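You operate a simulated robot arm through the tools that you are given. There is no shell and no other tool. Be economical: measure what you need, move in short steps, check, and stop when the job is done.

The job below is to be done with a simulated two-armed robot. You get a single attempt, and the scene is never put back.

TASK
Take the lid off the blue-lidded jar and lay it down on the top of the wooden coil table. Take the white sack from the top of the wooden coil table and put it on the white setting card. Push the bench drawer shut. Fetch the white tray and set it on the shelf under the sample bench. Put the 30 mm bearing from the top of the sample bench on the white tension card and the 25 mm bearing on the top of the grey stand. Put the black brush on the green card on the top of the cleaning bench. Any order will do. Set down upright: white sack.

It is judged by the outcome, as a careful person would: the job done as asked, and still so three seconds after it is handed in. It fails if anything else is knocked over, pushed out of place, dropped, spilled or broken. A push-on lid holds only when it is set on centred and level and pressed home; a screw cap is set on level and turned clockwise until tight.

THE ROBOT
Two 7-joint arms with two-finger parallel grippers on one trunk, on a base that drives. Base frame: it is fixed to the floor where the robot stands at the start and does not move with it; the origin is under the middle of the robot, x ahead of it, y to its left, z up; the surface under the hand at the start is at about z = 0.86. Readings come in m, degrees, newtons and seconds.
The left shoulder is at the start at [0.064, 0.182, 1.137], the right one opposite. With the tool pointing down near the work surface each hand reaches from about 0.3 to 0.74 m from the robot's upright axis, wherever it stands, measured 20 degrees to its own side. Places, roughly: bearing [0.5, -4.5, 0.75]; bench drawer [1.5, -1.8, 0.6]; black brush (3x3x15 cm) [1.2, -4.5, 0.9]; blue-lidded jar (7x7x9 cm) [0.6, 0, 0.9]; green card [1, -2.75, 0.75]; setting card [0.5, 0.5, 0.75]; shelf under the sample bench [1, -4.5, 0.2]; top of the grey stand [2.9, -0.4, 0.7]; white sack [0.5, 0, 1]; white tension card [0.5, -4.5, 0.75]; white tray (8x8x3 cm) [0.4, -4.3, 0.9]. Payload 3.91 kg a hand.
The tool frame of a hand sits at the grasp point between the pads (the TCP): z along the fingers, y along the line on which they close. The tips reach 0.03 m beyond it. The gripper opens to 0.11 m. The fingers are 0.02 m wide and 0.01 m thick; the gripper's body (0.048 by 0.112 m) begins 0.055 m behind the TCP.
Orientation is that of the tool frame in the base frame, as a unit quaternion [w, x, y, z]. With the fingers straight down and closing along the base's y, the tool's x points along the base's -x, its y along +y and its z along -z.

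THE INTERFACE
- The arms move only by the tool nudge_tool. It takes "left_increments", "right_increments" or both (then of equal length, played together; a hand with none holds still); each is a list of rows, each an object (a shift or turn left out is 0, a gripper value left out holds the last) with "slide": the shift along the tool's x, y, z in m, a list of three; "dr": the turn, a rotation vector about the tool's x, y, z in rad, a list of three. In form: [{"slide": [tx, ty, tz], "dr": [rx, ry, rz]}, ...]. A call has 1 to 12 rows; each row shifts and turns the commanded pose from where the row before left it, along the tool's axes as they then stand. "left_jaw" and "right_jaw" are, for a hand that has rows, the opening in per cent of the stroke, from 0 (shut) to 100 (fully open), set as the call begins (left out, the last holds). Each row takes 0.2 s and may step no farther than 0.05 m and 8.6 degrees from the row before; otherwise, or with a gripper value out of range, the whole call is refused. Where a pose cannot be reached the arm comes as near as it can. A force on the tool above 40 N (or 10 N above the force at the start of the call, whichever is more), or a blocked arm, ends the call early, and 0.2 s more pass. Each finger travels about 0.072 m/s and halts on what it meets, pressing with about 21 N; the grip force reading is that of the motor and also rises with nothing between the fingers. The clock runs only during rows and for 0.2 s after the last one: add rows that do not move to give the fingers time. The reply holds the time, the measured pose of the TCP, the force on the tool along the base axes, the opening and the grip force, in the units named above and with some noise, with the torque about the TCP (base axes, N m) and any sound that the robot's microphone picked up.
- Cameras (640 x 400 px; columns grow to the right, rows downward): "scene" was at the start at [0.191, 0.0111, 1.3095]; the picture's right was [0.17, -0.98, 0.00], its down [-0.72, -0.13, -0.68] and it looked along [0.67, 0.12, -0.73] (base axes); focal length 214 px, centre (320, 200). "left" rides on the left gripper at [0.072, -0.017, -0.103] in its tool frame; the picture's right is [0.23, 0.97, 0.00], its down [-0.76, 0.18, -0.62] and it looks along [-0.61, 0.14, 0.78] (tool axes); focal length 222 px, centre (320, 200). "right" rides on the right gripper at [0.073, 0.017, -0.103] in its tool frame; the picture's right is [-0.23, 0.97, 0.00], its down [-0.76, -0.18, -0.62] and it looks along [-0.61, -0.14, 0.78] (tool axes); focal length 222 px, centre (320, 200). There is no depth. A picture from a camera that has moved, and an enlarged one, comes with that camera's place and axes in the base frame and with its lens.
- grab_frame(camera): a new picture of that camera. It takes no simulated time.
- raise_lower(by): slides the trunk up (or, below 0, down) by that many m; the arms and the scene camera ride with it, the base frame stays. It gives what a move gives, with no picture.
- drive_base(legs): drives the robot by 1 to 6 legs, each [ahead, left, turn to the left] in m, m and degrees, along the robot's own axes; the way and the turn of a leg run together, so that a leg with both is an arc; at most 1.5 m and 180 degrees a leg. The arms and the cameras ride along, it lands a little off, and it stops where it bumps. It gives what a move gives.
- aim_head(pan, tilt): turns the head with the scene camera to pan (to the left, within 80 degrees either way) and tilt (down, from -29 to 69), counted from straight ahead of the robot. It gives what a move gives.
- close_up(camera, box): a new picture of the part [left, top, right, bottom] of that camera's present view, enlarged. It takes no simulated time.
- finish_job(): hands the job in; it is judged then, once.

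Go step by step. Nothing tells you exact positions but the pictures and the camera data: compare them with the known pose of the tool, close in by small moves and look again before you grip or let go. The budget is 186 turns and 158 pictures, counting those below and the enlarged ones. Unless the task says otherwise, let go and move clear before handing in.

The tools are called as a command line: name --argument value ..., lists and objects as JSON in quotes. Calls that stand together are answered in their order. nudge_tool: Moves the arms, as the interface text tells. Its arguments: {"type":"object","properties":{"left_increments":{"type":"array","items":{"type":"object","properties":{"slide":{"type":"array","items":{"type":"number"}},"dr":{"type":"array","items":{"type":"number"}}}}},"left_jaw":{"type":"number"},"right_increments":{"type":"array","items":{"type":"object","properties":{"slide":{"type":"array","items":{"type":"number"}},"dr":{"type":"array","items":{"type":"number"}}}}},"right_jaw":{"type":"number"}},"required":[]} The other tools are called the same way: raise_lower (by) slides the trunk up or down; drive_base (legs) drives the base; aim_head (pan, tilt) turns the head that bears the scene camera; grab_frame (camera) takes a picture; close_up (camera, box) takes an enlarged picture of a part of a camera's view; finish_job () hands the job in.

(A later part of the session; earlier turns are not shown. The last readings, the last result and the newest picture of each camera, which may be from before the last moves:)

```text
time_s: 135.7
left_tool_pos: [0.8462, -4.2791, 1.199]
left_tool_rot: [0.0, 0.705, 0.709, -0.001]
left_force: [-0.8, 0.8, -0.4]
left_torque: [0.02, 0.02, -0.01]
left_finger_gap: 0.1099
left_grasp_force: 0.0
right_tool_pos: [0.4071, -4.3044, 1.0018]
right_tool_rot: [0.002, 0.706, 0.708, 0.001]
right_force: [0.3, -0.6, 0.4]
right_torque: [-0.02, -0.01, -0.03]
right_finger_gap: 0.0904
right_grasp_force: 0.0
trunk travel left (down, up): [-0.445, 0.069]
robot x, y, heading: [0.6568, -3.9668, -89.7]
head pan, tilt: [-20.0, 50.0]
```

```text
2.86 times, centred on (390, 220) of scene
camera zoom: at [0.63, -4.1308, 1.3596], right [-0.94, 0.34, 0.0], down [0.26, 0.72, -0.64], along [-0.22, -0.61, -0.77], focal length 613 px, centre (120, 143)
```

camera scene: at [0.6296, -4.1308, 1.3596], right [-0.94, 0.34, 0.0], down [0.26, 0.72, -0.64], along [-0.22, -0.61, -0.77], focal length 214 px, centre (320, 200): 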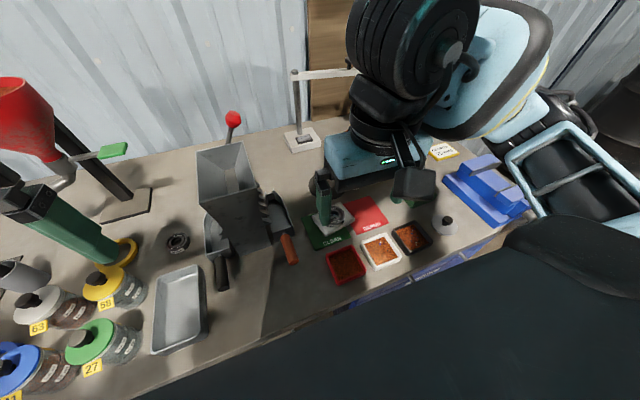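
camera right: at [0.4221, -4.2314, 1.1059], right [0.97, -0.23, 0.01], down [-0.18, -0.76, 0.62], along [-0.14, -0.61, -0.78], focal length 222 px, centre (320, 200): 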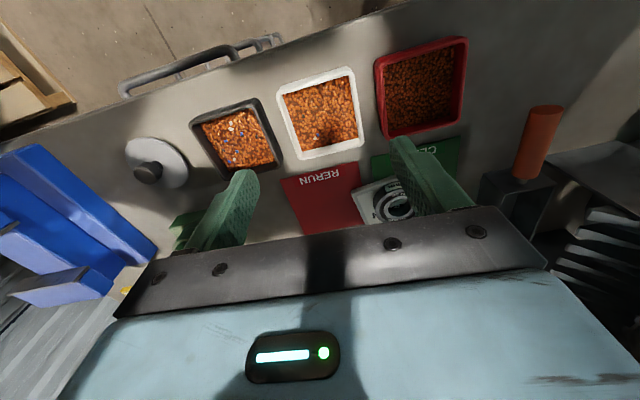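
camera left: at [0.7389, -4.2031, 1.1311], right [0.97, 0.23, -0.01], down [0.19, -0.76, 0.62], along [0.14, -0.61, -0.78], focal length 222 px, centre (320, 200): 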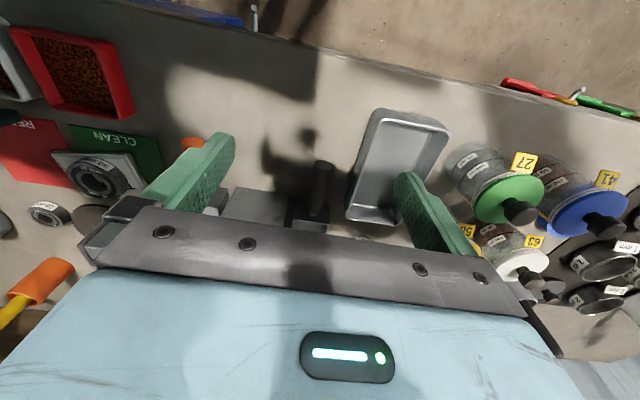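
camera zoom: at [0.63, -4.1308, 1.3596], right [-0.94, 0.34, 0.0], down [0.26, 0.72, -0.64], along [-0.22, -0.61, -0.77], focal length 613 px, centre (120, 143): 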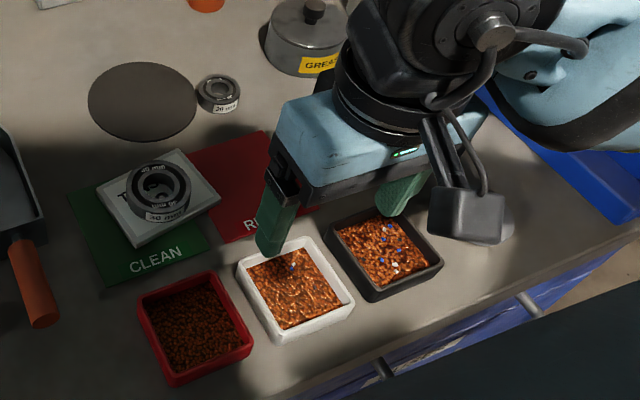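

The robust estimates put the tray at [0.411, -4.307]. Shift 6 mm in x, descend partway and check the gaps.

nudge_tool --right_increments '[{"slide": [-0.001, 0.006, 0.02]}, {"slide": [0, 0, 0.03]}, {"slide": [0, 0, 0.014]}, {}]'

grab_frame --camera "right"

close_up --camera "scene" --box '[320, 180, 450, 290]'

```text
time_s: 136.7
left_tool_pos: [0.8462, -4.2789, 1.1991]
left_tool_rot: [-0.001, 0.705, 0.709, 0.0]
left_force: [0.5, 0.0, -0.1]
left_torque: [0.03, 0.02, 0.01]
left_finger_gap: 0.11
left_grasp_force: 0.0
right_tool_pos: [0.4114, -4.3065, 0.9387]
right_tool_rot: [0.003, 0.707, 0.707, 0.001]
right_force: [0.3, 0.5, -0.7]
right_torque: [-0.01, 0.02, -0.01]
right_finger_gap: 0.09
right_grasp_force: 0.0
trunk travel left (down, up): [-0.445, 0.069]
robot x, y, heading: [0.6575, -3.9668, -89.6]
head pan, tilt: [-20.0, 50.0]
```

```text
68 pictures are left
camera right: at [0.4277, -4.2331, 1.0424], right [0.97, -0.23, 0.01], down [-0.18, -0.76, 0.62], along [-0.14, -0.61, -0.78], focal length 222 px, centre (320, 200)
```

right: 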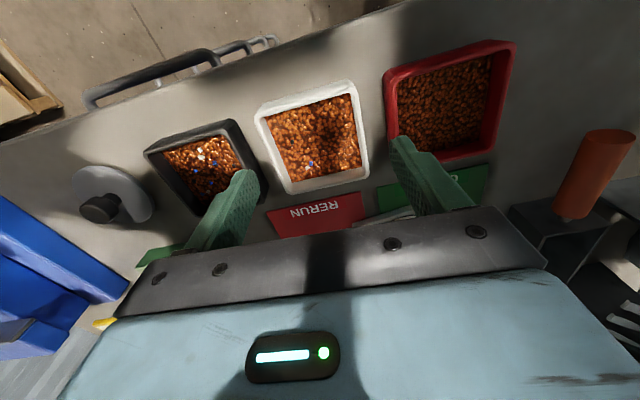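

```text
3.64 times, centred on (385, 235) of scene
camera zoom: at [0.6298, -4.1308, 1.3596], right [-0.94, 0.34, 0.0], down [0.26, 0.72, -0.64], along [-0.22, -0.61, -0.77], focal length 780 px, centre (84, 73)
```

zoom: 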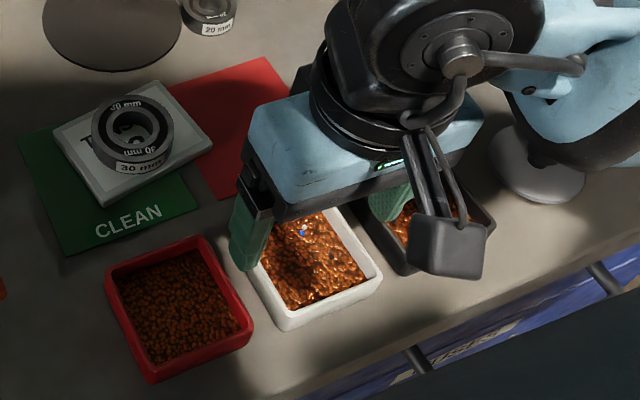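

Projected fingers fit the gaps with the opening trimmed to 0.087. Descend.

nudge_tool --right_increments '[{"slide": [0.004, 0, 0]}, {"slide": [0, 0, 0.012]}, {"slide": [0, 0, 0.012]}, {"slide": [0, 0, 0.01]}, {}]' --right_jaw 79

grab_frame --camera "right"

```text
time_s: 137.9
left_tool_pos: [0.8455, -4.2782, 1.1998]
left_tool_rot: [-0.001, 0.705, 0.71, -0.001]
left_force: [0.5, 0.2, -0.7]
left_torque: [-0.03, -0.05, -0.01]
left_finger_gap: 0.1099
left_grasp_force: 0.0
right_tool_pos: [0.4123, -4.3017, 0.9052]
right_tool_rot: [0.003, 0.708, 0.706, 0.001]
right_force: [0.8, -0.3, -0.6]
right_torque: [0.0, 0.0, -0.01]
right_finger_gap: 0.087
right_grasp_force: 0.1
trunk travel left (down, up): [-0.445, 0.069]
robot x, y, heading: [0.6544, -3.9691, -89.6]
head pan, tilt: [-20.0, 50.0]
```

```text
66 pictures are left
camera right: at [0.4285, -4.2296, 1.0079], right [0.97, -0.23, 0.01], down [-0.18, -0.76, 0.62], along [-0.14, -0.61, -0.78], focal length 222 px, centre (320, 200)
```

right: 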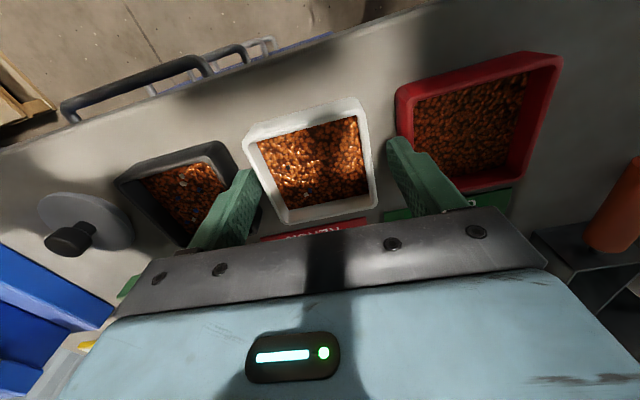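

Both fingers are in the gaps without contact. Lower 9 mm and close.

nudge_tool --right_increments '[{"slide": [0, 0, 0.005]}, {"slide": [0, 0, 0.004]}, {}]'

nudge_tool --right_increments '[{}, {}, {}, {}]' --right_jaw 0

grab_frame --camera "right"

```text
time_s: 138.7
left_tool_pos: [0.8451, -4.28, 1.199]
left_tool_rot: [0.001, 0.705, 0.709, -0.001]
left_force: [0.5, 0.5, -0.4]
left_torque: [-0.01, -0.02, -0.02]
left_finger_gap: 0.11
left_grasp_force: 0.1
right_tool_pos: [0.4131, -4.3019, 0.8961]
right_tool_rot: [0.002, 0.707, 0.707, 0.001]
right_force: [-1.1, -0.2, 0.2]
right_torque: [0.02, -0.01, -0.02]
right_finger_gap: 0.0869
right_grasp_force: 0.0
trunk travel left (down, up): [-0.445, 0.069]
robot x, y, heading: [0.6576, -3.9672, -90.0]
head pan, tilt: [-20.0, 50.0]
```

```text
time_s: 139.7
left_tool_pos: [0.8454, -4.2783, 1.2003]
left_tool_rot: [0.0, 0.706, 0.709, 0.0]
left_force: [-1.0, 0.0, -1.3]
left_torque: [-0.04, 0.0, 0.01]
left_finger_gap: 0.11
left_grasp_force: 0.0
right_tool_pos: [0.413, -4.3022, 0.896]
right_tool_rot: [0.002, 0.707, 0.708, 0.001]
right_force: [-0.6, 0.2, 0.8]
right_torque: [0.0, 0.0, 0.0]
right_finger_gap: 0.0738
right_grasp_force: 21.2
trunk travel left (down, up): [-0.445, 0.069]
robot x, y, heading: [0.6533, -3.9687, -89.9]
head pan, tilt: [-20.0, 50.0]
```

```text
65 pictures are left
camera right: at [0.4291, -4.2291, 0.9998], right [0.97, -0.23, 0.01], down [-0.18, -0.76, 0.62], along [-0.14, -0.61, -0.78], focal length 222 px, centre (320, 200)
```

right: 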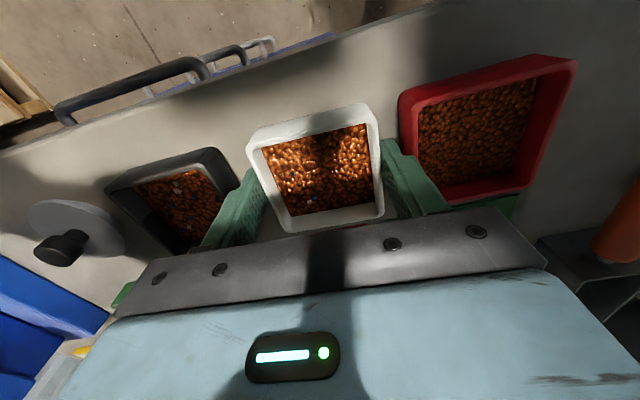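

Grip is about 8 mm off centre front-to-back; I'll recenter for a level carry, then lift a little.

nudge_tool --right_increments '[{}, {"slide": [0.007, 0, 0]}, {}]' --right_jaw 79

nudge_tool --right_increments '[{}, {}, {}, {}]' --right_jaw 0

nudge_tool --right_increments '[{"slide": [0, 0, -0.005]}, {"slide": [0, 0, -0.01]}, {"slide": [0, 0, -0.015]}, {"slide": [0, 0, -0.02]}, {"slide": [0, 0, -0.02]}, {}]'

grab_frame --camera "right"

close_up --camera "scene" --box '[320, 150, 450, 290]'

```text
time_s: 140.5
left_tool_pos: [0.8458, -4.2786, 1.1996]
left_tool_rot: [0.0, 0.706, 0.708, 0.0]
left_force: [-1.2, -0.2, -0.2]
left_torque: [0.0, -0.03, 0.03]
left_finger_gap: 0.11
left_grasp_force: 0.0
right_tool_pos: [0.4137, -4.2957, 0.8967]
right_tool_rot: [0.002, 0.707, 0.707, 0.001]
right_force: [0.0, -1.0, 0.5]
right_torque: [0.02, -0.03, 0.03]
right_finger_gap: 0.0868
right_grasp_force: 0.0
trunk travel left (down, up): [-0.445, 0.069]
robot x, y, heading: [0.657, -3.9677, -89.7]
head pan, tilt: [-20.0, 50.0]
```

```text
time_s: 141.5
left_tool_pos: [0.846, -4.2781, 1.2001]
left_tool_rot: [0.0, 0.705, 0.71, -0.001]
left_force: [0.1, -0.6, 0.4]
left_torque: [-0.01, 0.02, 0.01]
left_finger_gap: 0.11
left_grasp_force: 0.0
right_tool_pos: [0.4134, -4.2953, 0.8967]
right_tool_rot: [0.002, 0.707, 0.708, 0.001]
right_force: [-0.1, 0.9, 0.3]
right_torque: [0.0, -0.04, 0.01]
right_finger_gap: 0.0736
right_grasp_force: 20.7
trunk travel left (down, up): [-0.445, 0.069]
robot x, y, heading: [0.6565, -3.969, -89.6]
head pan, tilt: [-20.0, 50.0]
```

```text
time_s: 142.9
left_tool_pos: [0.8461, -4.2785, 1.2007]
left_tool_rot: [0.0, 0.705, 0.709, 0.0]
left_force: [0.2, 0.3, 0.6]
left_torque: [0.01, 0.04, 0.0]
left_finger_gap: 0.11
left_grasp_force: 0.1
right_tool_pos: [0.4125, -4.2939, 0.9654]
right_tool_rot: [0.002, 0.707, 0.707, 0.002]
right_force: [0.1, -0.5, -2.4]
right_torque: [0.02, 0.03, 0.02]
right_finger_gap: 0.0737
right_grasp_force: 21.2
trunk travel left (down, up): [-0.445, 0.069]
robot x, y, heading: [0.6564, -3.9691, -89.2]
head pan, tilt: [-20.0, 50.0]
```

```text
64 pictures are left
camera right: at [0.4284, -4.2217, 1.0696], right [0.97, -0.23, 0.01], down [-0.18, -0.76, 0.62], along [-0.14, -0.61, -0.78], focal length 222 px, centre (320, 200)
```

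right: 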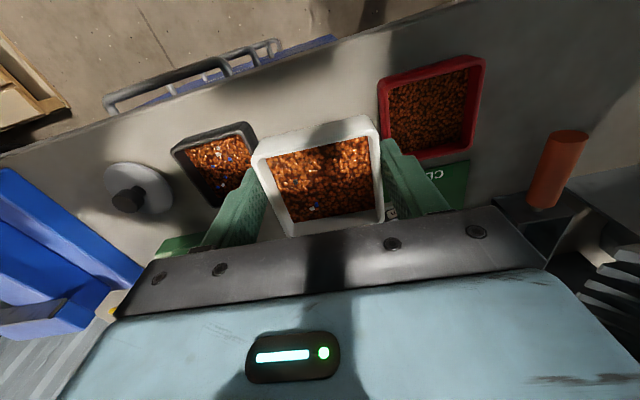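

```text
2.86 times, centred on (385, 220) of scene
camera zoom: at [0.6296, -4.1309, 1.3596], right [-0.94, 0.34, 0.0], down [0.26, 0.72, -0.64], along [-0.22, -0.6, -0.77], focal length 613 px, centre (134, 143)
```

zoom: 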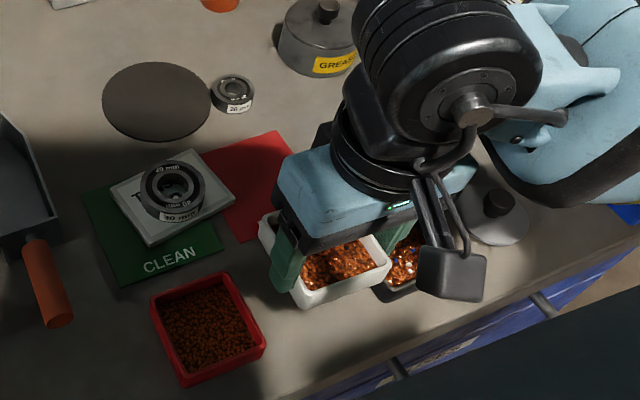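

The tray is up and level. Back the robot off so the tray clears the bench, then look at the shelf.

drive_base --legs '[[-0.15, 0, 0], [-0.12, 0, 0]]'

aim_head --pan 5 --tilt 50

grab_frame --camera "scene"

aim_head --pan 75 --tilt 35

grab_frame --camera "scene"

```text
time_s: 145.1
left_tool_pos: [0.8447, -4.0103, 1.1998]
left_tool_rot: [-0.001, 0.706, 0.708, -0.001]
left_force: [-0.8, 0.8, -0.5]
left_torque: [0.0, -0.01, -0.02]
left_finger_gap: 0.11
left_grasp_force: 0.0
right_tool_pos: [0.4105, -4.0246, 0.9644]
right_tool_rot: [0.002, 0.708, 0.706, 0.001]
right_force: [-0.1, 0.2, -1.2]
right_torque: [0.03, -0.01, 0.0]
right_finger_gap: 0.0736
right_grasp_force: 21.4
trunk travel left (down, up): [-0.445, 0.069]
robot x, y, heading: [0.6627, -3.6954, -89.7]
head pan, tilt: [-20.0, 50.0]
```

```text
time_s: 146.0
left_tool_pos: [0.8435, -4.0099, 1.1997]
left_tool_rot: [0.001, 0.707, 0.708, 0.0]
left_force: [0.4, -0.8, 0.9]
left_torque: [0.03, 0.02, 0.01]
left_finger_gap: 0.1101
left_grasp_force: 0.1
right_tool_pos: [0.4104, -4.0235, 0.9657]
right_tool_rot: [0.003, 0.707, 0.707, 0.002]
right_force: [-0.5, 0.3, -1.1]
right_torque: [0.0, 0.04, 0.0]
right_finger_gap: 0.0737
right_grasp_force: 21.0
trunk travel left (down, up): [-0.445, 0.069]
robot x, y, heading: [0.6555, -3.6995, -90.1]
head pan, tilt: [5.0, 50.0]
```

```text
62 pictures are left
camera scene: at [0.6613, -3.8655, 1.3595], right [-1.0, -0.09, 0.0], down [-0.07, 0.76, -0.64], along [0.06, -0.64, -0.77], focal length 214 px, centre (320, 200)
```

scene: 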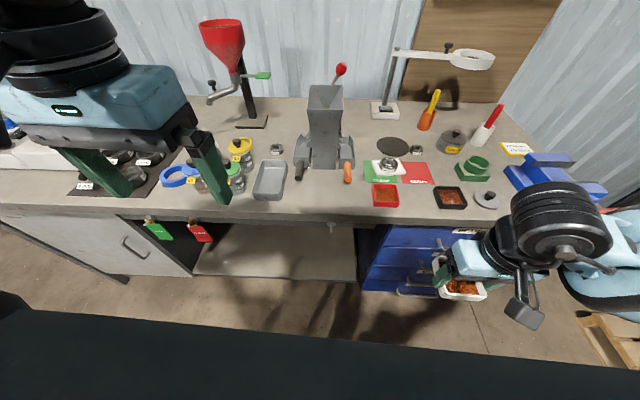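

```text
time_s: 147.4
left_tool_pos: [0.8436, -4.0088, 1.2003]
left_tool_rot: [-0.001, 0.705, 0.709, 0.0]
left_force: [-0.4, -0.7, 0.4]
left_torque: [-0.02, -0.01, -0.02]
left_finger_gap: 0.1101
left_grasp_force: 0.0
right_tool_pos: [0.4108, -4.0242, 0.9654]
right_tool_rot: [0.003, 0.708, 0.706, 0.001]
right_force: [0.3, 0.0, -0.4]
right_torque: [0.04, -0.02, 0.02]
right_finger_gap: 0.0736
right_grasp_force: 21.4
trunk travel left (down, up): [-0.445, 0.069]
robot x, y, heading: [0.6593, -3.6986, -89.5]
head pan, tilt: [75.0, 35.0]
```

```text
61 pictures are left
camera scene: at [0.7396, -3.8113, 1.3813], right [-0.26, -0.97, 0.0], down [-0.55, 0.15, -0.82], along [0.79, -0.21, -0.57], focal length 214 px, centre (320, 200)
```

scene: 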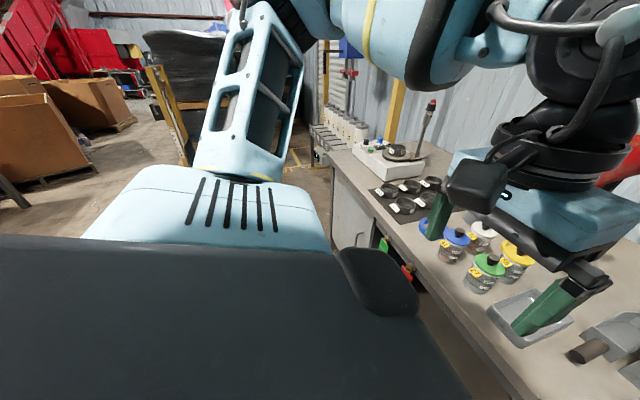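

The shelf spans x ≈ 0.5–1.35 behind the bench edge. I tuck the left hand to the side, extend the right a little, then drive left so the tray faces the shelf at x ≈ 0.85.

nudge_tool --left_increments '[{"slide": [0.027, 0.039, 0]}, {"slide": [0.027, 0.039, 0]}, {"slide": [0.027, 0.039, 0]}, {"slide": [0.027, 0.039, 0]}, {"slide": [0.027, 0.039, 0]}, {"slide": [0.027, 0.039, 0]}, {}]' --right_increments '[{"slide": [-0.016, 0, 0]}, {"slide": [-0.016, 0, 0]}, {"slide": [-0.016, 0, 0]}, {"slide": [-0.016, 0, 0]}, {"slide": [-0.016, 0, 0]}, {"slide": [-0.016, 0, 0]}, {}]'

drive_base --legs '[[0, 0.4, 0]]'

raise_lower --by -0.4

aim_head --pan -15 --tilt 45

grab_frame --camera "scene"

```text
time_s: 149.0
left_tool_pos: [1.0816, -3.8457, 1.2004]
left_tool_rot: [-0.003, 0.706, 0.708, 0.002]
left_force: [1.3, 0.8, -0.1]
left_torque: [-0.08, 0.05, 0.0]
left_finger_gap: 0.1098
left_grasp_force: 0.0
right_tool_pos: [0.4125, -4.1223, 0.9641]
right_tool_rot: [0.002, 0.708, 0.706, 0.001]
right_force: [0.6, 0.0, -1.8]
right_torque: [0.04, 0.02, -0.01]
right_finger_gap: 0.0737
right_grasp_force: 21.2
trunk travel left (down, up): [-0.445, 0.069]
robot x, y, heading: [0.6581, -3.698, -89.8]
head pan, tilt: [75.0, 35.0]
```

```text
time_s: 153.1
left_tool_pos: [1.4827, -3.8466, 1.2019]
left_tool_rot: [-0.001, 0.707, 0.707, 0.0]
left_force: [-0.2, 0.8, 0.1]
left_torque: [-0.01, 0.0, 0.05]
left_finger_gap: 0.1097
left_grasp_force: 0.0
right_tool_pos: [0.813, -4.1205, 0.967]
right_tool_rot: [0.002, 0.709, 0.705, 0.001]
right_force: [-0.4, -0.1, -1.6]
right_torque: [0.0, 0.0, -0.01]
right_finger_gap: 0.0739
right_grasp_force: 20.9
trunk travel left (down, up): [-0.445, 0.069]
robot x, y, heading: [1.0581, -3.6988, -90.1]
head pan, tilt: [75.0, 35.0]
```

```text
time_s: 156.9
left_tool_pos: [1.4836, -3.852, 0.8033]
left_tool_rot: [-0.004, 0.707, 0.707, 0.004]
left_force: [0.8, 0.1, 0.3]
left_torque: [0.0, 0.01, -0.02]
left_finger_gap: 0.1098
left_grasp_force: 0.0
right_tool_pos: [0.813, -4.1205, 0.5656]
right_tool_rot: [0.003, 0.709, 0.705, 0.001]
right_force: [-0.3, -0.2, -1.2]
right_torque: [0.0, -0.01, 0.01]
right_finger_gap: 0.0741
right_grasp_force: 21.0
trunk travel left (down, up): [-0.045, 0.469]
robot x, y, heading: [1.0635, -3.696, -90.1]
head pan, tilt: [75.0, 35.0]
```

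```text
time_s: 158.6
left_tool_pos: [1.483, -3.8536, 0.8014]
left_tool_rot: [-0.004, 0.707, 0.707, 0.005]
left_force: [0.6, 0.3, -1.0]
left_torque: [0.0, -0.01, 0.02]
left_finger_gap: 0.1099
left_grasp_force: 0.1
right_tool_pos: [0.8127, -4.1209, 0.5664]
right_tool_rot: [0.002, 0.709, 0.705, 0.002]
right_force: [1.4, 0.6, -1.0]
right_torque: [0.04, 0.01, -0.01]
right_finger_gap: 0.0738
right_grasp_force: 21.0
trunk travel left (down, up): [-0.045, 0.469]
robot x, y, heading: [1.0581, -3.698, -90.0]
head pan, tilt: [-15.0, 45.0]
```

```text
60 pictures are left
camera scene: at [1.0372, -4.0169, 0.9246], right [-0.97, 0.26, 0.0], down [0.18, 0.68, -0.71], along [-0.18, -0.68, -0.71], focal length 214 px, centre (320, 200)
```

scene: 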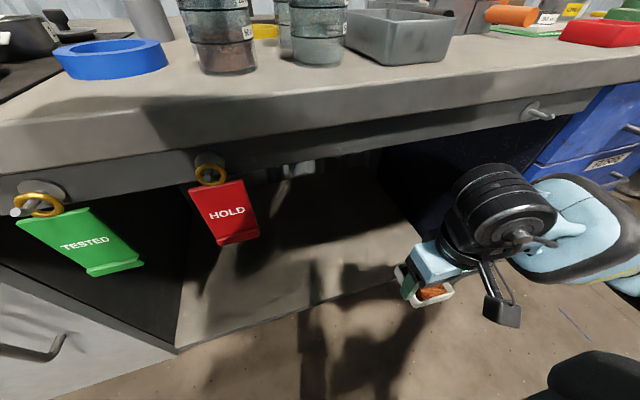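

Tags hang from pegs on the left; the shelf bay is clear at x ≈ 0.81. Lower the arm to just above shelf level, staying outside.

nudge_tool --right_increments '[{"slide": [0, 0, 0.035]}, {"slide": [0, 0, 0.035]}, {"slide": [0, 0, 0.035]}, {"slide": [0, 0, 0.035]}, {"slide": [0, 0, 0.035]}, {"slide": [0, 0, 0.035]}, {"slide": [0, 0, 0.03]}, {}]'

grab_frame --camera "scene"

grab_frame --camera "right"

```text
time_s: 160.4
left_tool_pos: [1.4832, -3.8525, 0.8033]
left_tool_rot: [-0.005, 0.707, 0.707, 0.004]
left_force: [-0.3, -0.1, 0.1]
left_torque: [-0.01, 0.0, -0.03]
left_finger_gap: 0.1101
left_grasp_force: 0.1
right_tool_pos: [0.8144, -4.1211, 0.3249]
right_tool_rot: [0.002, 0.709, 0.705, 0.001]
right_force: [0.7, 0.2, -1.2]
right_torque: [0.01, 0.03, -0.02]
right_finger_gap: 0.0737
right_grasp_force: 20.8
trunk travel left (down, up): [-0.045, 0.469]
robot x, y, heading: [1.0615, -3.6967, -90.3]
head pan, tilt: [-15.0, 45.0]
```

```text
59 pictures are left
camera scene: at [1.0372, -4.0169, 0.9246], right [-0.97, 0.26, 0.0], down [0.18, 0.68, -0.71], along [-0.18, -0.68, -0.71], focal length 214 px, centre (320, 200)
```

scene: 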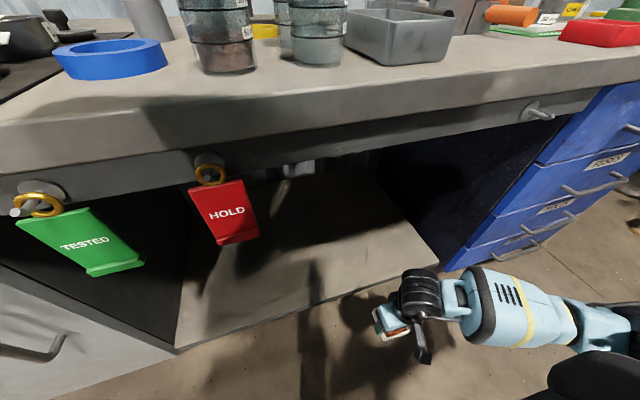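

```text
58 pictures are left
camera right: at [0.8307, -4.0481, 0.428], right [0.97, -0.23, 0.01], down [-0.19, -0.76, 0.62], along [-0.14, -0.61, -0.78], focal length 222 px, centre (320, 200)
```

right: 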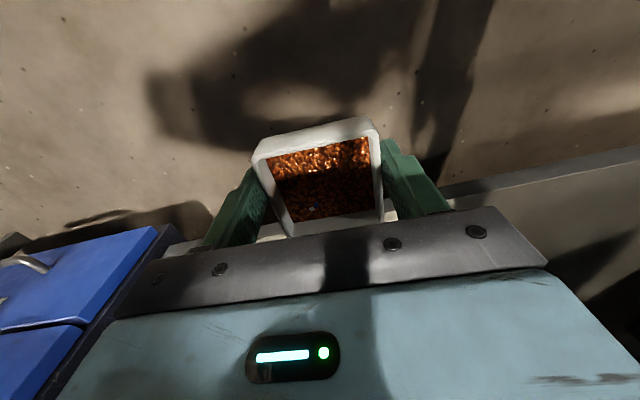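

Tray bottom is ≈ 0.29, shelf ≈ 0.2–0.22. Drive in and extend to y ≈ -4.34.

drive_base --legs '[[0.14, 0, 0]]'

nudge_tool --right_increments '[{"slide": [-0.03, 0, 0]}, {"slide": [-0.03, 0, 0]}, {"slide": [-0.025, 0, 0]}, {}]'

grab_frame --camera "right"

grab_frame --camera "scene"

```text
time_s: 161.7
left_tool_pos: [1.4828, -3.9917, 0.8035]
left_tool_rot: [-0.004, 0.707, 0.707, 0.004]
left_force: [-0.2, 1.1, -0.5]
left_torque: [0.01, 0.04, -0.01]
left_finger_gap: 0.1099
left_grasp_force: 0.1
right_tool_pos: [0.8152, -4.2601, 0.3253]
right_tool_rot: [0.003, 0.709, 0.706, 0.002]
right_force: [0.4, 0.5, -2.8]
right_torque: [0.07, 0.02, -0.03]
right_finger_gap: 0.0738
right_grasp_force: 20.2
trunk travel left (down, up): [-0.045, 0.469]
robot x, y, heading: [1.0623, -3.8333, -90.2]
head pan, tilt: [-15.0, 45.0]
```

```text
time_s: 162.7
left_tool_pos: [1.483, -3.9897, 0.8024]
left_tool_rot: [-0.005, 0.707, 0.707, 0.003]
left_force: [0.7, 0.3, 0.0]
left_torque: [-0.02, -0.01, 0.01]
left_finger_gap: 0.11
left_grasp_force: 0.1
right_tool_pos: [0.8129, -4.3459, 0.3258]
right_tool_rot: [0.003, 0.709, 0.706, 0.002]
right_force: [0.4, -0.8, -1.3]
right_torque: [0.04, 0.03, 0.02]
right_finger_gap: 0.0736
right_grasp_force: 20.9
trunk travel left (down, up): [-0.045, 0.469]
robot x, y, heading: [1.0609, -3.8387, -90.0]
head pan, tilt: [-15.0, 45.0]
```

```text
57 pictures are left
camera right: at [0.8299, -4.2726, 0.4295], right [0.97, -0.23, 0.01], down [-0.19, -0.76, 0.62], along [-0.14, -0.61, -0.78], focal length 222 px, centre (320, 200)
```

right: 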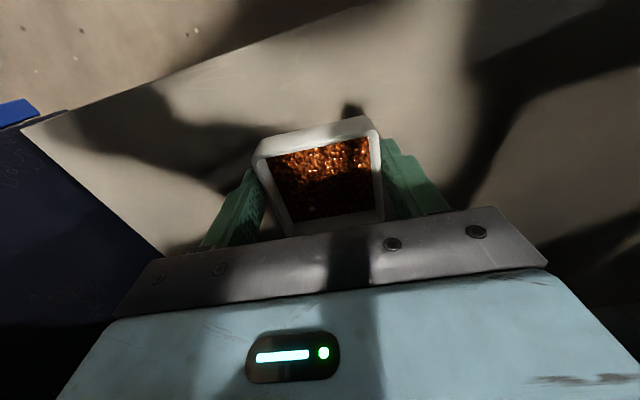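

```text
56 pictures are left
camera scene: at [1.0371, -4.1561, 0.9245], right [-0.97, 0.26, 0.0], down [0.18, 0.68, -0.71], along [-0.18, -0.68, -0.71], focal length 214 px, centre (320, 200)
```

scene: 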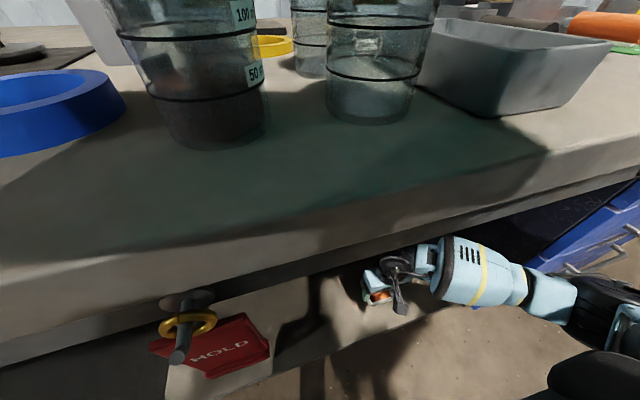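

The tray is over the shelf (front edge y ≈ -4.27). Lowering to contact.

nudge_tool --right_increments '[{"slide": [0, 0, 0.025]}, {"slide": [0, 0, 0.02]}, {"slide": [0, 0, 0.012]}, {}]'

nudge_tool --right_increments '[{"slide": [0, 0, 0.005]}, {"slide": [0, 0, 0.004]}, {"slide": [0, 0, 0.004]}, {}]'

grab_frame --camera "right"

```text
time_s: 163.7
left_tool_pos: [1.4818, -3.9914, 0.8029]
left_tool_rot: [-0.005, 0.707, 0.707, 0.004]
left_force: [-0.5, -0.1, 0.3]
left_torque: [-0.01, 0.02, -0.01]
left_finger_gap: 0.1101
left_grasp_force: 0.0
right_tool_pos: [0.8137, -4.3455, 0.2691]
right_tool_rot: [0.002, 0.709, 0.705, 0.002]
right_force: [0.2, 1.4, -2.1]
right_torque: [0.0, -0.03, -0.01]
right_finger_gap: 0.074
right_grasp_force: 21.1
trunk travel left (down, up): [-0.045, 0.469]
robot x, y, heading: [1.0591, -3.8381, -90.2]
head pan, tilt: [-15.0, 45.0]
```

```text
time_s: 164.7
left_tool_pos: [1.4841, -3.9912, 0.8013]
left_tool_rot: [-0.004, 0.707, 0.708, 0.004]
left_force: [0.2, 0.2, 0.1]
left_torque: [-0.03, 0.0, 0.02]
left_finger_gap: 0.1102
left_grasp_force: 0.0
right_tool_pos: [0.813, -4.3442, 0.2551]
right_tool_rot: [0.002, 0.709, 0.705, 0.001]
right_force: [-0.3, -0.2, -1.0]
right_torque: [0.02, 0.03, -0.01]
right_finger_gap: 0.0737
right_grasp_force: 21.2
trunk travel left (down, up): [-0.045, 0.469]
robot x, y, heading: [1.0602, -3.8352, -89.8]
head pan, tilt: [-15.0, 45.0]
```

```text
55 pictures are left
camera right: at [0.8301, -4.2721, 0.3586], right [0.97, -0.23, 0.01], down [-0.18, -0.76, 0.62], along [-0.14, -0.61, -0.78], focal length 222 px, centre (320, 200)
```

right: 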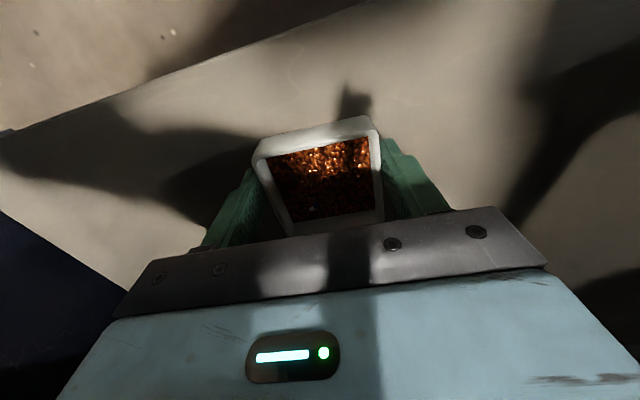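

nudge_tool --right_increments '[{"slide": [0, 0, 0.006]}, {"slide": [0, 0, 0.004]}, {}]'

nudge_tool --right_increments '[{"slide": [0, 0, 0.004]}, {"slide": [0, 0, 0.004]}, {}]'

```text
time_s: 165.5
left_tool_pos: [1.4836, -3.9923, 0.8018]
left_tool_rot: [-0.004, 0.707, 0.707, 0.005]
left_force: [-0.8, -0.3, -0.1]
left_torque: [-0.02, -0.01, -0.02]
left_finger_gap: 0.11
left_grasp_force: 0.1
right_tool_pos: [0.815, -4.3454, 0.2445]
right_tool_rot: [0.003, 0.709, 0.705, 0.001]
right_force: [0.8, 0.6, -1.5]
right_torque: [0.06, 0.01, -0.04]
right_finger_gap: 0.0738
right_grasp_force: 21.1
trunk travel left (down, up): [-0.045, 0.469]
robot x, y, heading: [1.0594, -3.8336, -90.1]
head pan, tilt: [-15.0, 45.0]
```

```text
time_s: 166.3
left_tool_pos: [1.4835, -3.9915, 0.8018]
left_tool_rot: [-0.004, 0.707, 0.707, 0.005]
left_force: [-0.8, 0.7, -0.3]
left_torque: [0.02, 0.0, 0.01]
left_finger_gap: 0.11
left_grasp_force: 0.0
right_tool_pos: [0.8139, -4.3442, 0.2375]
right_tool_rot: [0.003, 0.709, 0.705, 0.001]
right_force: [0.0, 0.2, -1.8]
right_torque: [0.0, -0.03, -0.02]
right_finger_gap: 0.0736
right_grasp_force: 20.3
trunk travel left (down, up): [-0.045, 0.469]
robot x, y, heading: [1.0604, -3.8396, -90.2]
head pan, tilt: [-15.0, 45.0]
```

nudge_tool --right_increments '[{"slide": [0, 0, 0.004]}, {"slide": [0, 0, 0.004]}, {}]'

grab_frame --camera "right"

```text
time_s: 167.1
left_tool_pos: [1.484, -3.9908, 0.8027]
left_tool_rot: [-0.005, 0.706, 0.708, 0.003]
left_force: [0.1, -0.1, -0.3]
left_torque: [-0.01, 0.03, 0.04]
left_finger_gap: 0.1098
left_grasp_force: 0.0
right_tool_pos: [0.8152, -4.3468, 0.2311]
right_tool_rot: [0.004, 0.709, 0.705, 0.0]
right_force: [-5.1, -1.8, 17.4]
right_torque: [-0.09, 0.35, 0.05]
right_finger_gap: 0.0739
right_grasp_force: 20.6
trunk travel left (down, up): [-0.045, 0.469]
robot x, y, heading: [1.0592, -3.8337, -90.0]
head pan, tilt: [-15.0, 45.0]
```

```text
54 pictures are left
camera right: at [0.8306, -4.2733, 0.3339], right [0.97, -0.23, 0.01], down [-0.19, -0.76, 0.63], along [-0.14, -0.61, -0.78], focal length 222 px, centre (320, 200)
```

right: 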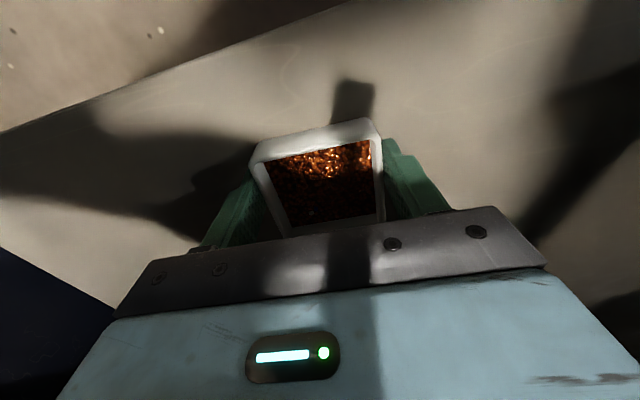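

Contact with the shelf. Ease off 2 mm, open and rise, then withdraw.

nudge_tool --right_increments '[{"slide": [0, 0, -0.002]}, {}]'

nudge_tool --right_increments '[{}, {}, {}, {"slide": [0, 0, -0.02]}, {"slide": [0, 0, -0.03]}, {"slide": [0, 0, -0.03]}, {"slide": [0.03, 0, 0]}, {"slide": [0.04, 0, 0]}, {}]' --right_jaw 100

grab_frame --camera "right"

```text
time_s: 167.7
left_tool_pos: [1.4838, -3.9902, 0.8017]
left_tool_rot: [-0.005, 0.707, 0.707, 0.004]
left_force: [0.0, 0.4, 0.6]
left_torque: [0.0, 0.0, -0.02]
left_finger_gap: 0.11
left_grasp_force: 0.1
right_tool_pos: [0.8162, -4.3448, 0.2314]
right_tool_rot: [0.003, 0.709, 0.706, 0.003]
right_force: [1.1, -1.9, 3.8]
right_torque: [-0.3, 0.14, 0.15]
right_finger_gap: 0.0737
right_grasp_force: 20.7
trunk travel left (down, up): [-0.045, 0.469]
robot x, y, heading: [1.0597, -3.8354, -90.0]
head pan, tilt: [-15.0, 45.0]
```

```text
time_s: 169.7
left_tool_pos: [1.4838, -3.9921, 0.8024]
left_tool_rot: [-0.004, 0.707, 0.707, 0.004]
left_force: [0.7, 0.3, 0.8]
left_torque: [0.0, -0.01, -0.01]
left_finger_gap: 0.1097
left_grasp_force: 0.1
right_tool_pos: [0.814, -4.2743, 0.3133]
right_tool_rot: [0.002, 0.709, 0.705, 0.002]
right_force: [-1.1, -0.7, 0.4]
right_torque: [0.02, -0.01, -0.01]
right_finger_gap: 0.1101
right_grasp_force: 0.2
trunk travel left (down, up): [-0.045, 0.469]
robot x, y, heading: [1.0616, -3.8384, -90.3]
head pan, tilt: [-15.0, 45.0]
```

```text
53 pictures are left
camera right: at [0.8312, -4.2016, 0.4162], right [0.97, -0.23, 0.01], down [-0.19, -0.76, 0.62], along [-0.14, -0.61, -0.78], focal length 222 px, centre (320, 200)
```

right: 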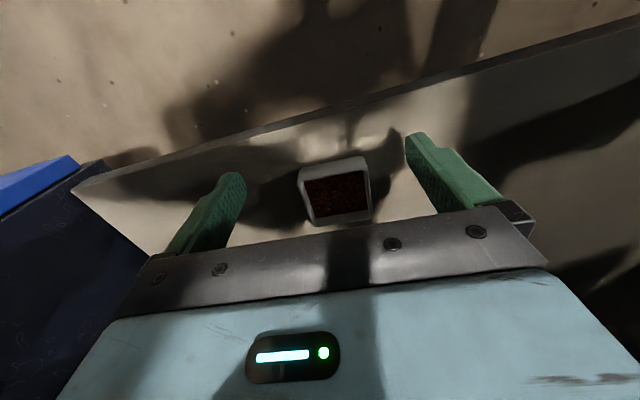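

The tray sits on the shelf with its contents. Back out, raise up, and go for the 25 mm bearing (right) and black brush (left).

drive_base --legs '[[-0.25, 0, 0]]'

raise_lower --by 0.445

nudge_tool --right_increments '[{"slide": [0, 0, -0.045]}, {"slide": [0, 0, -0.045]}, {"slide": [0, 0, -0.045]}, {"slide": [0, 0, -0.045]}, {"slide": [0, 0, -0.045]}, {"slide": [0, 0, -0.045]}, {"slide": [0, 0, -0.045]}, {"slide": [0, 0, -0.045]}, {}]' --left_increments '[{"slide": [-0.02, -0.035, 0]}, {"slide": [-0.02, -0.035, 0]}, {"slide": [-0.02, -0.035, 0]}, {"slide": [-0.02, -0.035, 0]}, {"slide": [-0.02, -0.035, 0]}, {"slide": [-0.02, -0.03, 0]}, {"slide": [-0.02, -0.03, 0]}, {}, {}]'

drive_base --legs '[[0.35, 0, 0]]'

aim_head --pan 5 --tilt 50

grab_frame --camera "scene"

```text
time_s: 171.5
left_tool_pos: [1.4826, -3.7409, 0.8021]
left_tool_rot: [-0.004, 0.708, 0.706, 0.004]
left_force: [-0.8, 0.3, -0.5]
left_torque: [-0.01, 0.02, 0.02]
left_finger_gap: 0.1102
left_grasp_force: 0.1
right_tool_pos: [0.8151, -4.0226, 0.3137]
right_tool_rot: [0.003, 0.71, 0.705, 0.002]
right_force: [0.1, 0.4, -0.1]
right_torque: [0.06, 0.02, 0.01]
right_finger_gap: 0.11
right_grasp_force: 0.2
trunk travel left (down, up): [-0.045, 0.469]
robot x, y, heading: [1.0645, -3.586, -90.0]
head pan, tilt: [-15.0, 45.0]
```

```text
refused: 0.445 is not a number from -0.4 to 0.4
```

```text
time_s: 172.2
left_tool_pos: [1.4158, -3.7879, 0.8132]
left_tool_rot: [-0.001, 0.707, 0.707, 0.015]
left_force: [42.0, 1.6, 11.2]
left_torque: [0.07, 2.28, -0.53]
left_finger_gap: 0.0881
left_grasp_force: 0.0
left hand out of reach, approached as far as the arm can: row 2, 3
right_tool_pos: [0.8139, -4.022, 0.4142]
right_tool_rot: [0.002, 0.71, 0.704, 0.002]
right_force: [0.7, 0.2, -0.4]
right_torque: [-0.02, 0.0, -0.02]
right_finger_gap: 0.11
right_grasp_force: 0.0
trunk travel left (down, up): [-0.045, 0.469]
robot x, y, heading: [1.0581, -3.5817, -90.3]
head pan, tilt: [-15.0, 45.0]
stopped in row 3 (left hand): the force on the tool passed its limit at 59 N (the readings are from after the stop); the commanded pose is now the measured one
```

```text
time_s: 174.3
left_tool_pos: [1.4151, -4.0935, 0.8108]
left_tool_rot: [0.003, 0.706, 0.708, 0.017]
left_force: [39.4, 4.4, 2.1]
left_torque: [-0.13, 1.54, -0.62]
left_finger_gap: 0.0904
left_grasp_force: 0.1
right_tool_pos: [0.8131, -4.3289, 0.4137]
right_tool_rot: [0.002, 0.709, 0.705, 0.002]
right_force: [-0.6, 0.3, 0.0]
right_torque: [0.04, 0.03, 0.0]
right_finger_gap: 0.1099
right_grasp_force: 0.1
trunk travel left (down, up): [-0.045, 0.469]
robot x, y, heading: [1.0583, -3.8908, -90.1]
head pan, tilt: [-15.0, 45.0]
stopped in leg 1: the robot was blocked; the commanded pose is now the measured one
```

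```text
time_s: 175.2
left_tool_pos: [1.4159, -4.0939, 0.8114]
left_tool_rot: [0.003, 0.706, 0.708, 0.015]
left_force: [42.7, 0.9, 3.8]
left_torque: [-0.01, 1.8, -0.51]
left_finger_gap: 0.089
left_grasp_force: 0.1
right_tool_pos: [0.8124, -4.3284, 0.4158]
right_tool_rot: [0.002, 0.71, 0.705, 0.0]
right_force: [0.1, 0.4, -0.3]
right_torque: [-0.01, 0.02, 0.01]
right_finger_gap: 0.1099
right_grasp_force: 0.0
trunk travel left (down, up): [-0.045, 0.469]
robot x, y, heading: [1.0596, -3.8942, -90.1]
head pan, tilt: [5.0, 50.0]
```

```text
52 pictures are left
camera scene: at [1.0636, -4.2078, 0.9171], right [-1.0, -0.08, 0.0], down [-0.07, 0.76, -0.64], along [0.05, -0.64, -0.76], focal length 214 px, centre (320, 200)
```

scene: 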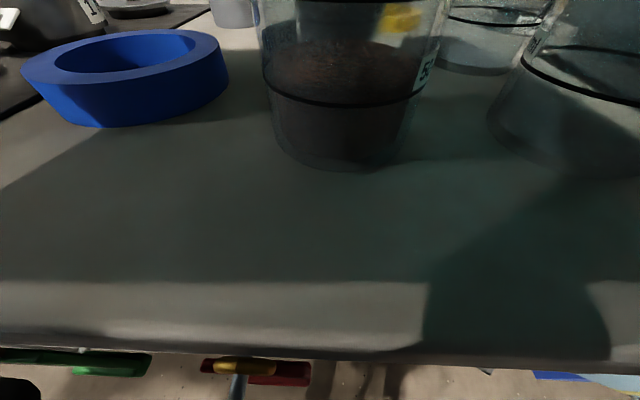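

The batch went wrong: the left hand pressed on something and the trunk stayed low. I back straight off and inspect.

drive_base --legs '[[-0.3, 0, 0]]'

grab_frame --camera "left"

grab_frame --camera "scene"

```text
time_s: 177.2
left_tool_pos: [1.4149, -3.8008, 0.8121]
left_tool_rot: [0.002, 0.705, 0.709, 0.016]
left_force: [41.9, 0.6, 1.3]
left_torque: [-0.03, 1.64, -0.37]
left_finger_gap: 0.0888
left_grasp_force: 0.1
right_tool_pos: [0.8141, -4.0367, 0.4145]
right_tool_rot: [0.002, 0.709, 0.705, 0.001]
right_force: [0.0, 0.7, 0.3]
right_torque: [0.0, -0.02, -0.01]
right_finger_gap: 0.1101
right_grasp_force: 0.0
trunk travel left (down, up): [-0.045, 0.469]
robot x, y, heading: [1.0514, -3.5972, -89.8]
head pan, tilt: [5.0, 50.0]
```

```text
51 pictures are left
camera left: at [1.3949, -3.7307, 0.9155], right [0.97, 0.23, 0.03], down [0.17, -0.77, 0.61], along [0.17, -0.59, -0.79], focal length 222 px, centre (320, 200)
```

left: 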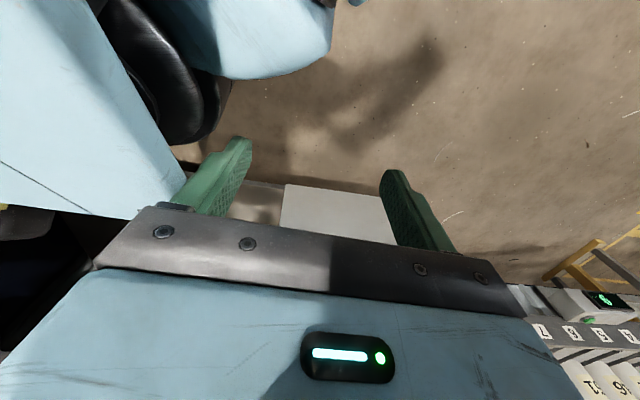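

```text
50 pictures are left
camera scene: at [1.0645, -3.915, 0.9177], right [-1.0, -0.09, 0.0], down [-0.07, 0.76, -0.64], along [0.06, -0.64, -0.77], focal length 214 px, centre (320, 200)
```

scene: 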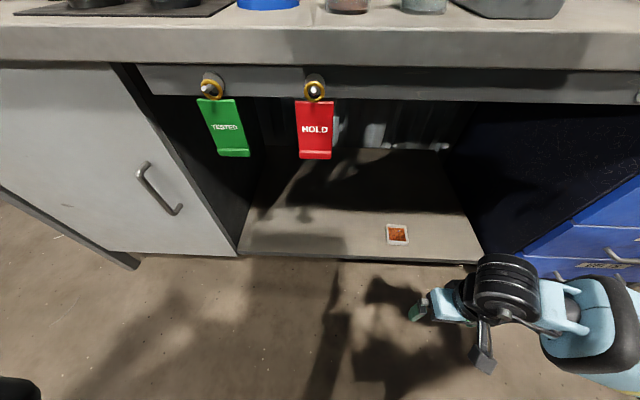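

Nothing was disturbed (tags and tray fine); the left finger is just pressing the robot's own torso. I free it outward, then raise the trunk.

nudge_tool --left_increments '[{"slide": [0, 0.03, 0]}, {"slide": [0, 0.04, 0]}, {}]'

raise_lower --by 0.4

nudge_tool --right_increments '[{"slide": [0, 0, -0.045]}, {"slide": [0, 0, -0.045]}, {"slide": [0, 0, -0.045]}, {"slide": [0, 0, -0.045]}, {"slide": [0, 0, -0.045]}, {"slide": [0, 0, -0.045]}, {}]'

```text
time_s: 178.0
left_tool_pos: [1.4857, -3.7985, 0.8158]
left_tool_rot: [0.003, 0.704, 0.71, 0.015]
left_force: [0.0, 0.1, -0.8]
left_torque: [0.03, -0.02, -0.02]
left_finger_gap: 0.1103
left_grasp_force: 0.1
right_tool_pos: [0.8148, -4.0367, 0.4158]
right_tool_rot: [0.003, 0.709, 0.705, 0.002]
right_force: [-0.4, 0.7, -0.1]
right_torque: [-0.01, -0.03, 0.0]
right_finger_gap: 0.1099
right_grasp_force: 0.1
trunk travel left (down, up): [-0.045, 0.469]
robot x, y, heading: [1.0606, -3.5947, -90.1]
head pan, tilt: [5.0, 50.0]
```

```text
time_s: 181.8
left_tool_pos: [1.4854, -3.7995, 1.2153]
left_tool_rot: [0.004, 0.705, 0.71, 0.016]
left_force: [0.2, -0.9, 0.3]
left_torque: [0.02, 0.0, -0.03]
left_finger_gap: 0.1098
left_grasp_force: 0.1
right_tool_pos: [0.8152, -4.0361, 0.8136]
right_tool_rot: [0.002, 0.709, 0.705, 0.002]
right_force: [0.2, 0.5, -0.4]
right_torque: [-0.02, 0.0, -0.01]
right_finger_gap: 0.1099
right_grasp_force: 0.0
trunk travel left (down, up): [-0.445, 0.069]
robot x, y, heading: [1.0625, -3.5955, -89.8]
head pan, tilt: [5.0, 50.0]
```

```text
time_s: 183.4
left_tool_pos: [1.4854, -3.8006, 1.2148]
left_tool_rot: [0.002, 0.704, 0.71, 0.016]
left_force: [0.5, -0.4, 0.4]
left_torque: [0.02, -0.02, -0.01]
left_finger_gap: 0.1098
left_grasp_force: 0.1
right_tool_pos: [0.8138, -4.0354, 1.0832]
right_tool_rot: [0.002, 0.708, 0.706, 0.001]
right_force: [-0.2, 0.3, -0.2]
right_torque: [0.04, 0.0, -0.01]
right_finger_gap: 0.1101
right_grasp_force: 0.1
trunk travel left (down, up): [-0.445, 0.069]
robot x, y, heading: [1.0584, -3.594, -89.8]
head pan, tilt: [5.0, 50.0]
```

Now bring the left hand forward then inward, straighten its small tilt, and drive to the bench.

nudge_tool --left_increments '[{"dr": [0.0225, -0.0227, 0]}, {"slide": [-0.045, 0, 0]}, {"slide": [-0.045, 0, 0]}, {"slide": [-0.045, 0, 0]}, {"slide": [-0.045, 0, 0]}, {"slide": [-0.045, 0, 0]}, {"slide": [0, -0.045, 0]}, {"slide": [0, -0.045, 0]}, {"slide": [0, -0.045, 0]}, {"slide": [0, -0.045, 0]}, {}]'

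drive_base --legs '[[0.36, 0, 0]]'

grab_frame --camera "scene"

grab_frame --camera "left"

grab_frame --camera "right"

```text
time_s: 185.8
left_tool_pos: [1.3064, -4.0257, 1.2109]
left_tool_rot: [0.002, 0.705, 0.71, 0.0]
left_force: [0.1, -1.3, 0.3]
left_torque: [0.02, -0.02, -0.02]
left_finger_gap: 0.11
left_grasp_force: 0.1
right_tool_pos: [0.8169, -4.035, 1.0834]
right_tool_rot: [0.003, 0.708, 0.706, 0.001]
right_force: [0.0, 0.4, 0.1]
right_torque: [0.04, -0.01, -0.01]
right_finger_gap: 0.1102
right_grasp_force: 0.1
trunk travel left (down, up): [-0.445, 0.069]
robot x, y, heading: [1.0575, -3.5968, -89.9]
head pan, tilt: [5.0, 50.0]
```

```text
time_s: 188.1
left_tool_pos: [1.3074, -4.3755, 1.211]
left_tool_rot: [0.002, 0.705, 0.709, 0.001]
left_force: [0.0, -0.5, 0.5]
left_torque: [0.02, 0.0, 0.02]
left_finger_gap: 0.1098
left_grasp_force: 0.1
right_tool_pos: [0.8154, -4.3868, 1.0839]
right_tool_rot: [0.002, 0.709, 0.706, 0.002]
right_force: [0.1, -0.4, -0.7]
right_torque: [0.02, -0.05, 0.02]
right_finger_gap: 0.1101
right_grasp_force: 0.1
trunk travel left (down, up): [-0.445, 0.069]
robot x, y, heading: [1.0585, -3.9461, -89.7]
head pan, tilt: [5.0, 50.0]
```

```text
49 pictures are left
camera scene: at [1.0649, -4.1158, 1.3596], right [-1.0, -0.09, 0.0], down [-0.07, 0.76, -0.64], along [0.06, -0.64, -0.77], focal length 214 px, centre (320, 200)
```

scene: 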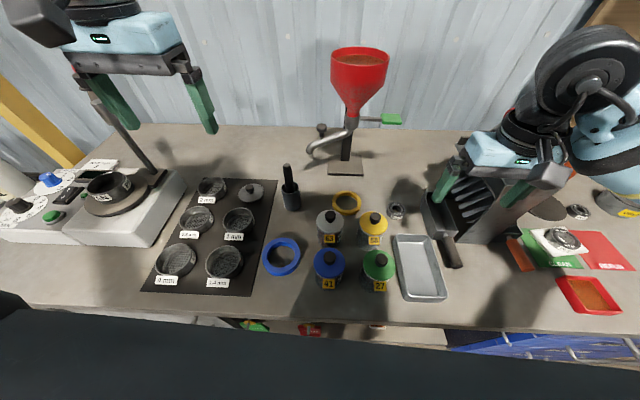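

```text
48 pictures are left
camera left: at [1.2889, -4.3043, 1.313], right [0.97, 0.23, 0.0], down [0.18, -0.76, 0.63], along [0.15, -0.61, -0.78], focal length 222 px, centre (320, 200)
```

left: 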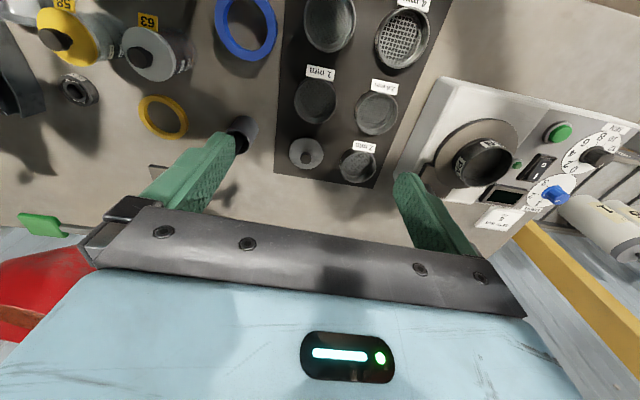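

```text
47 pictures are left
camera right: at [0.8316, -4.3127, 1.187], right [0.97, -0.23, 0.01], down [-0.18, -0.76, 0.62], along [-0.14, -0.61, -0.78], focal length 222 px, centre (320, 200)
```

right: 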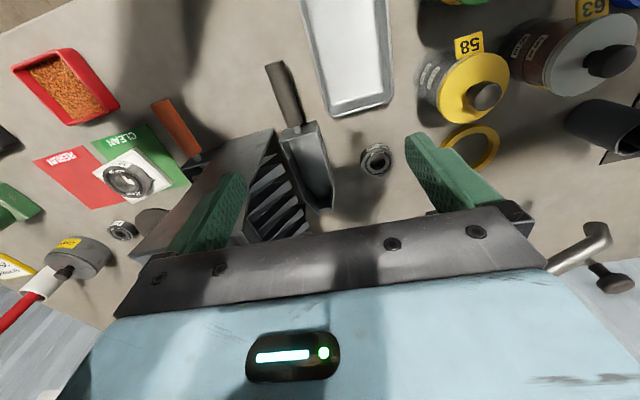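

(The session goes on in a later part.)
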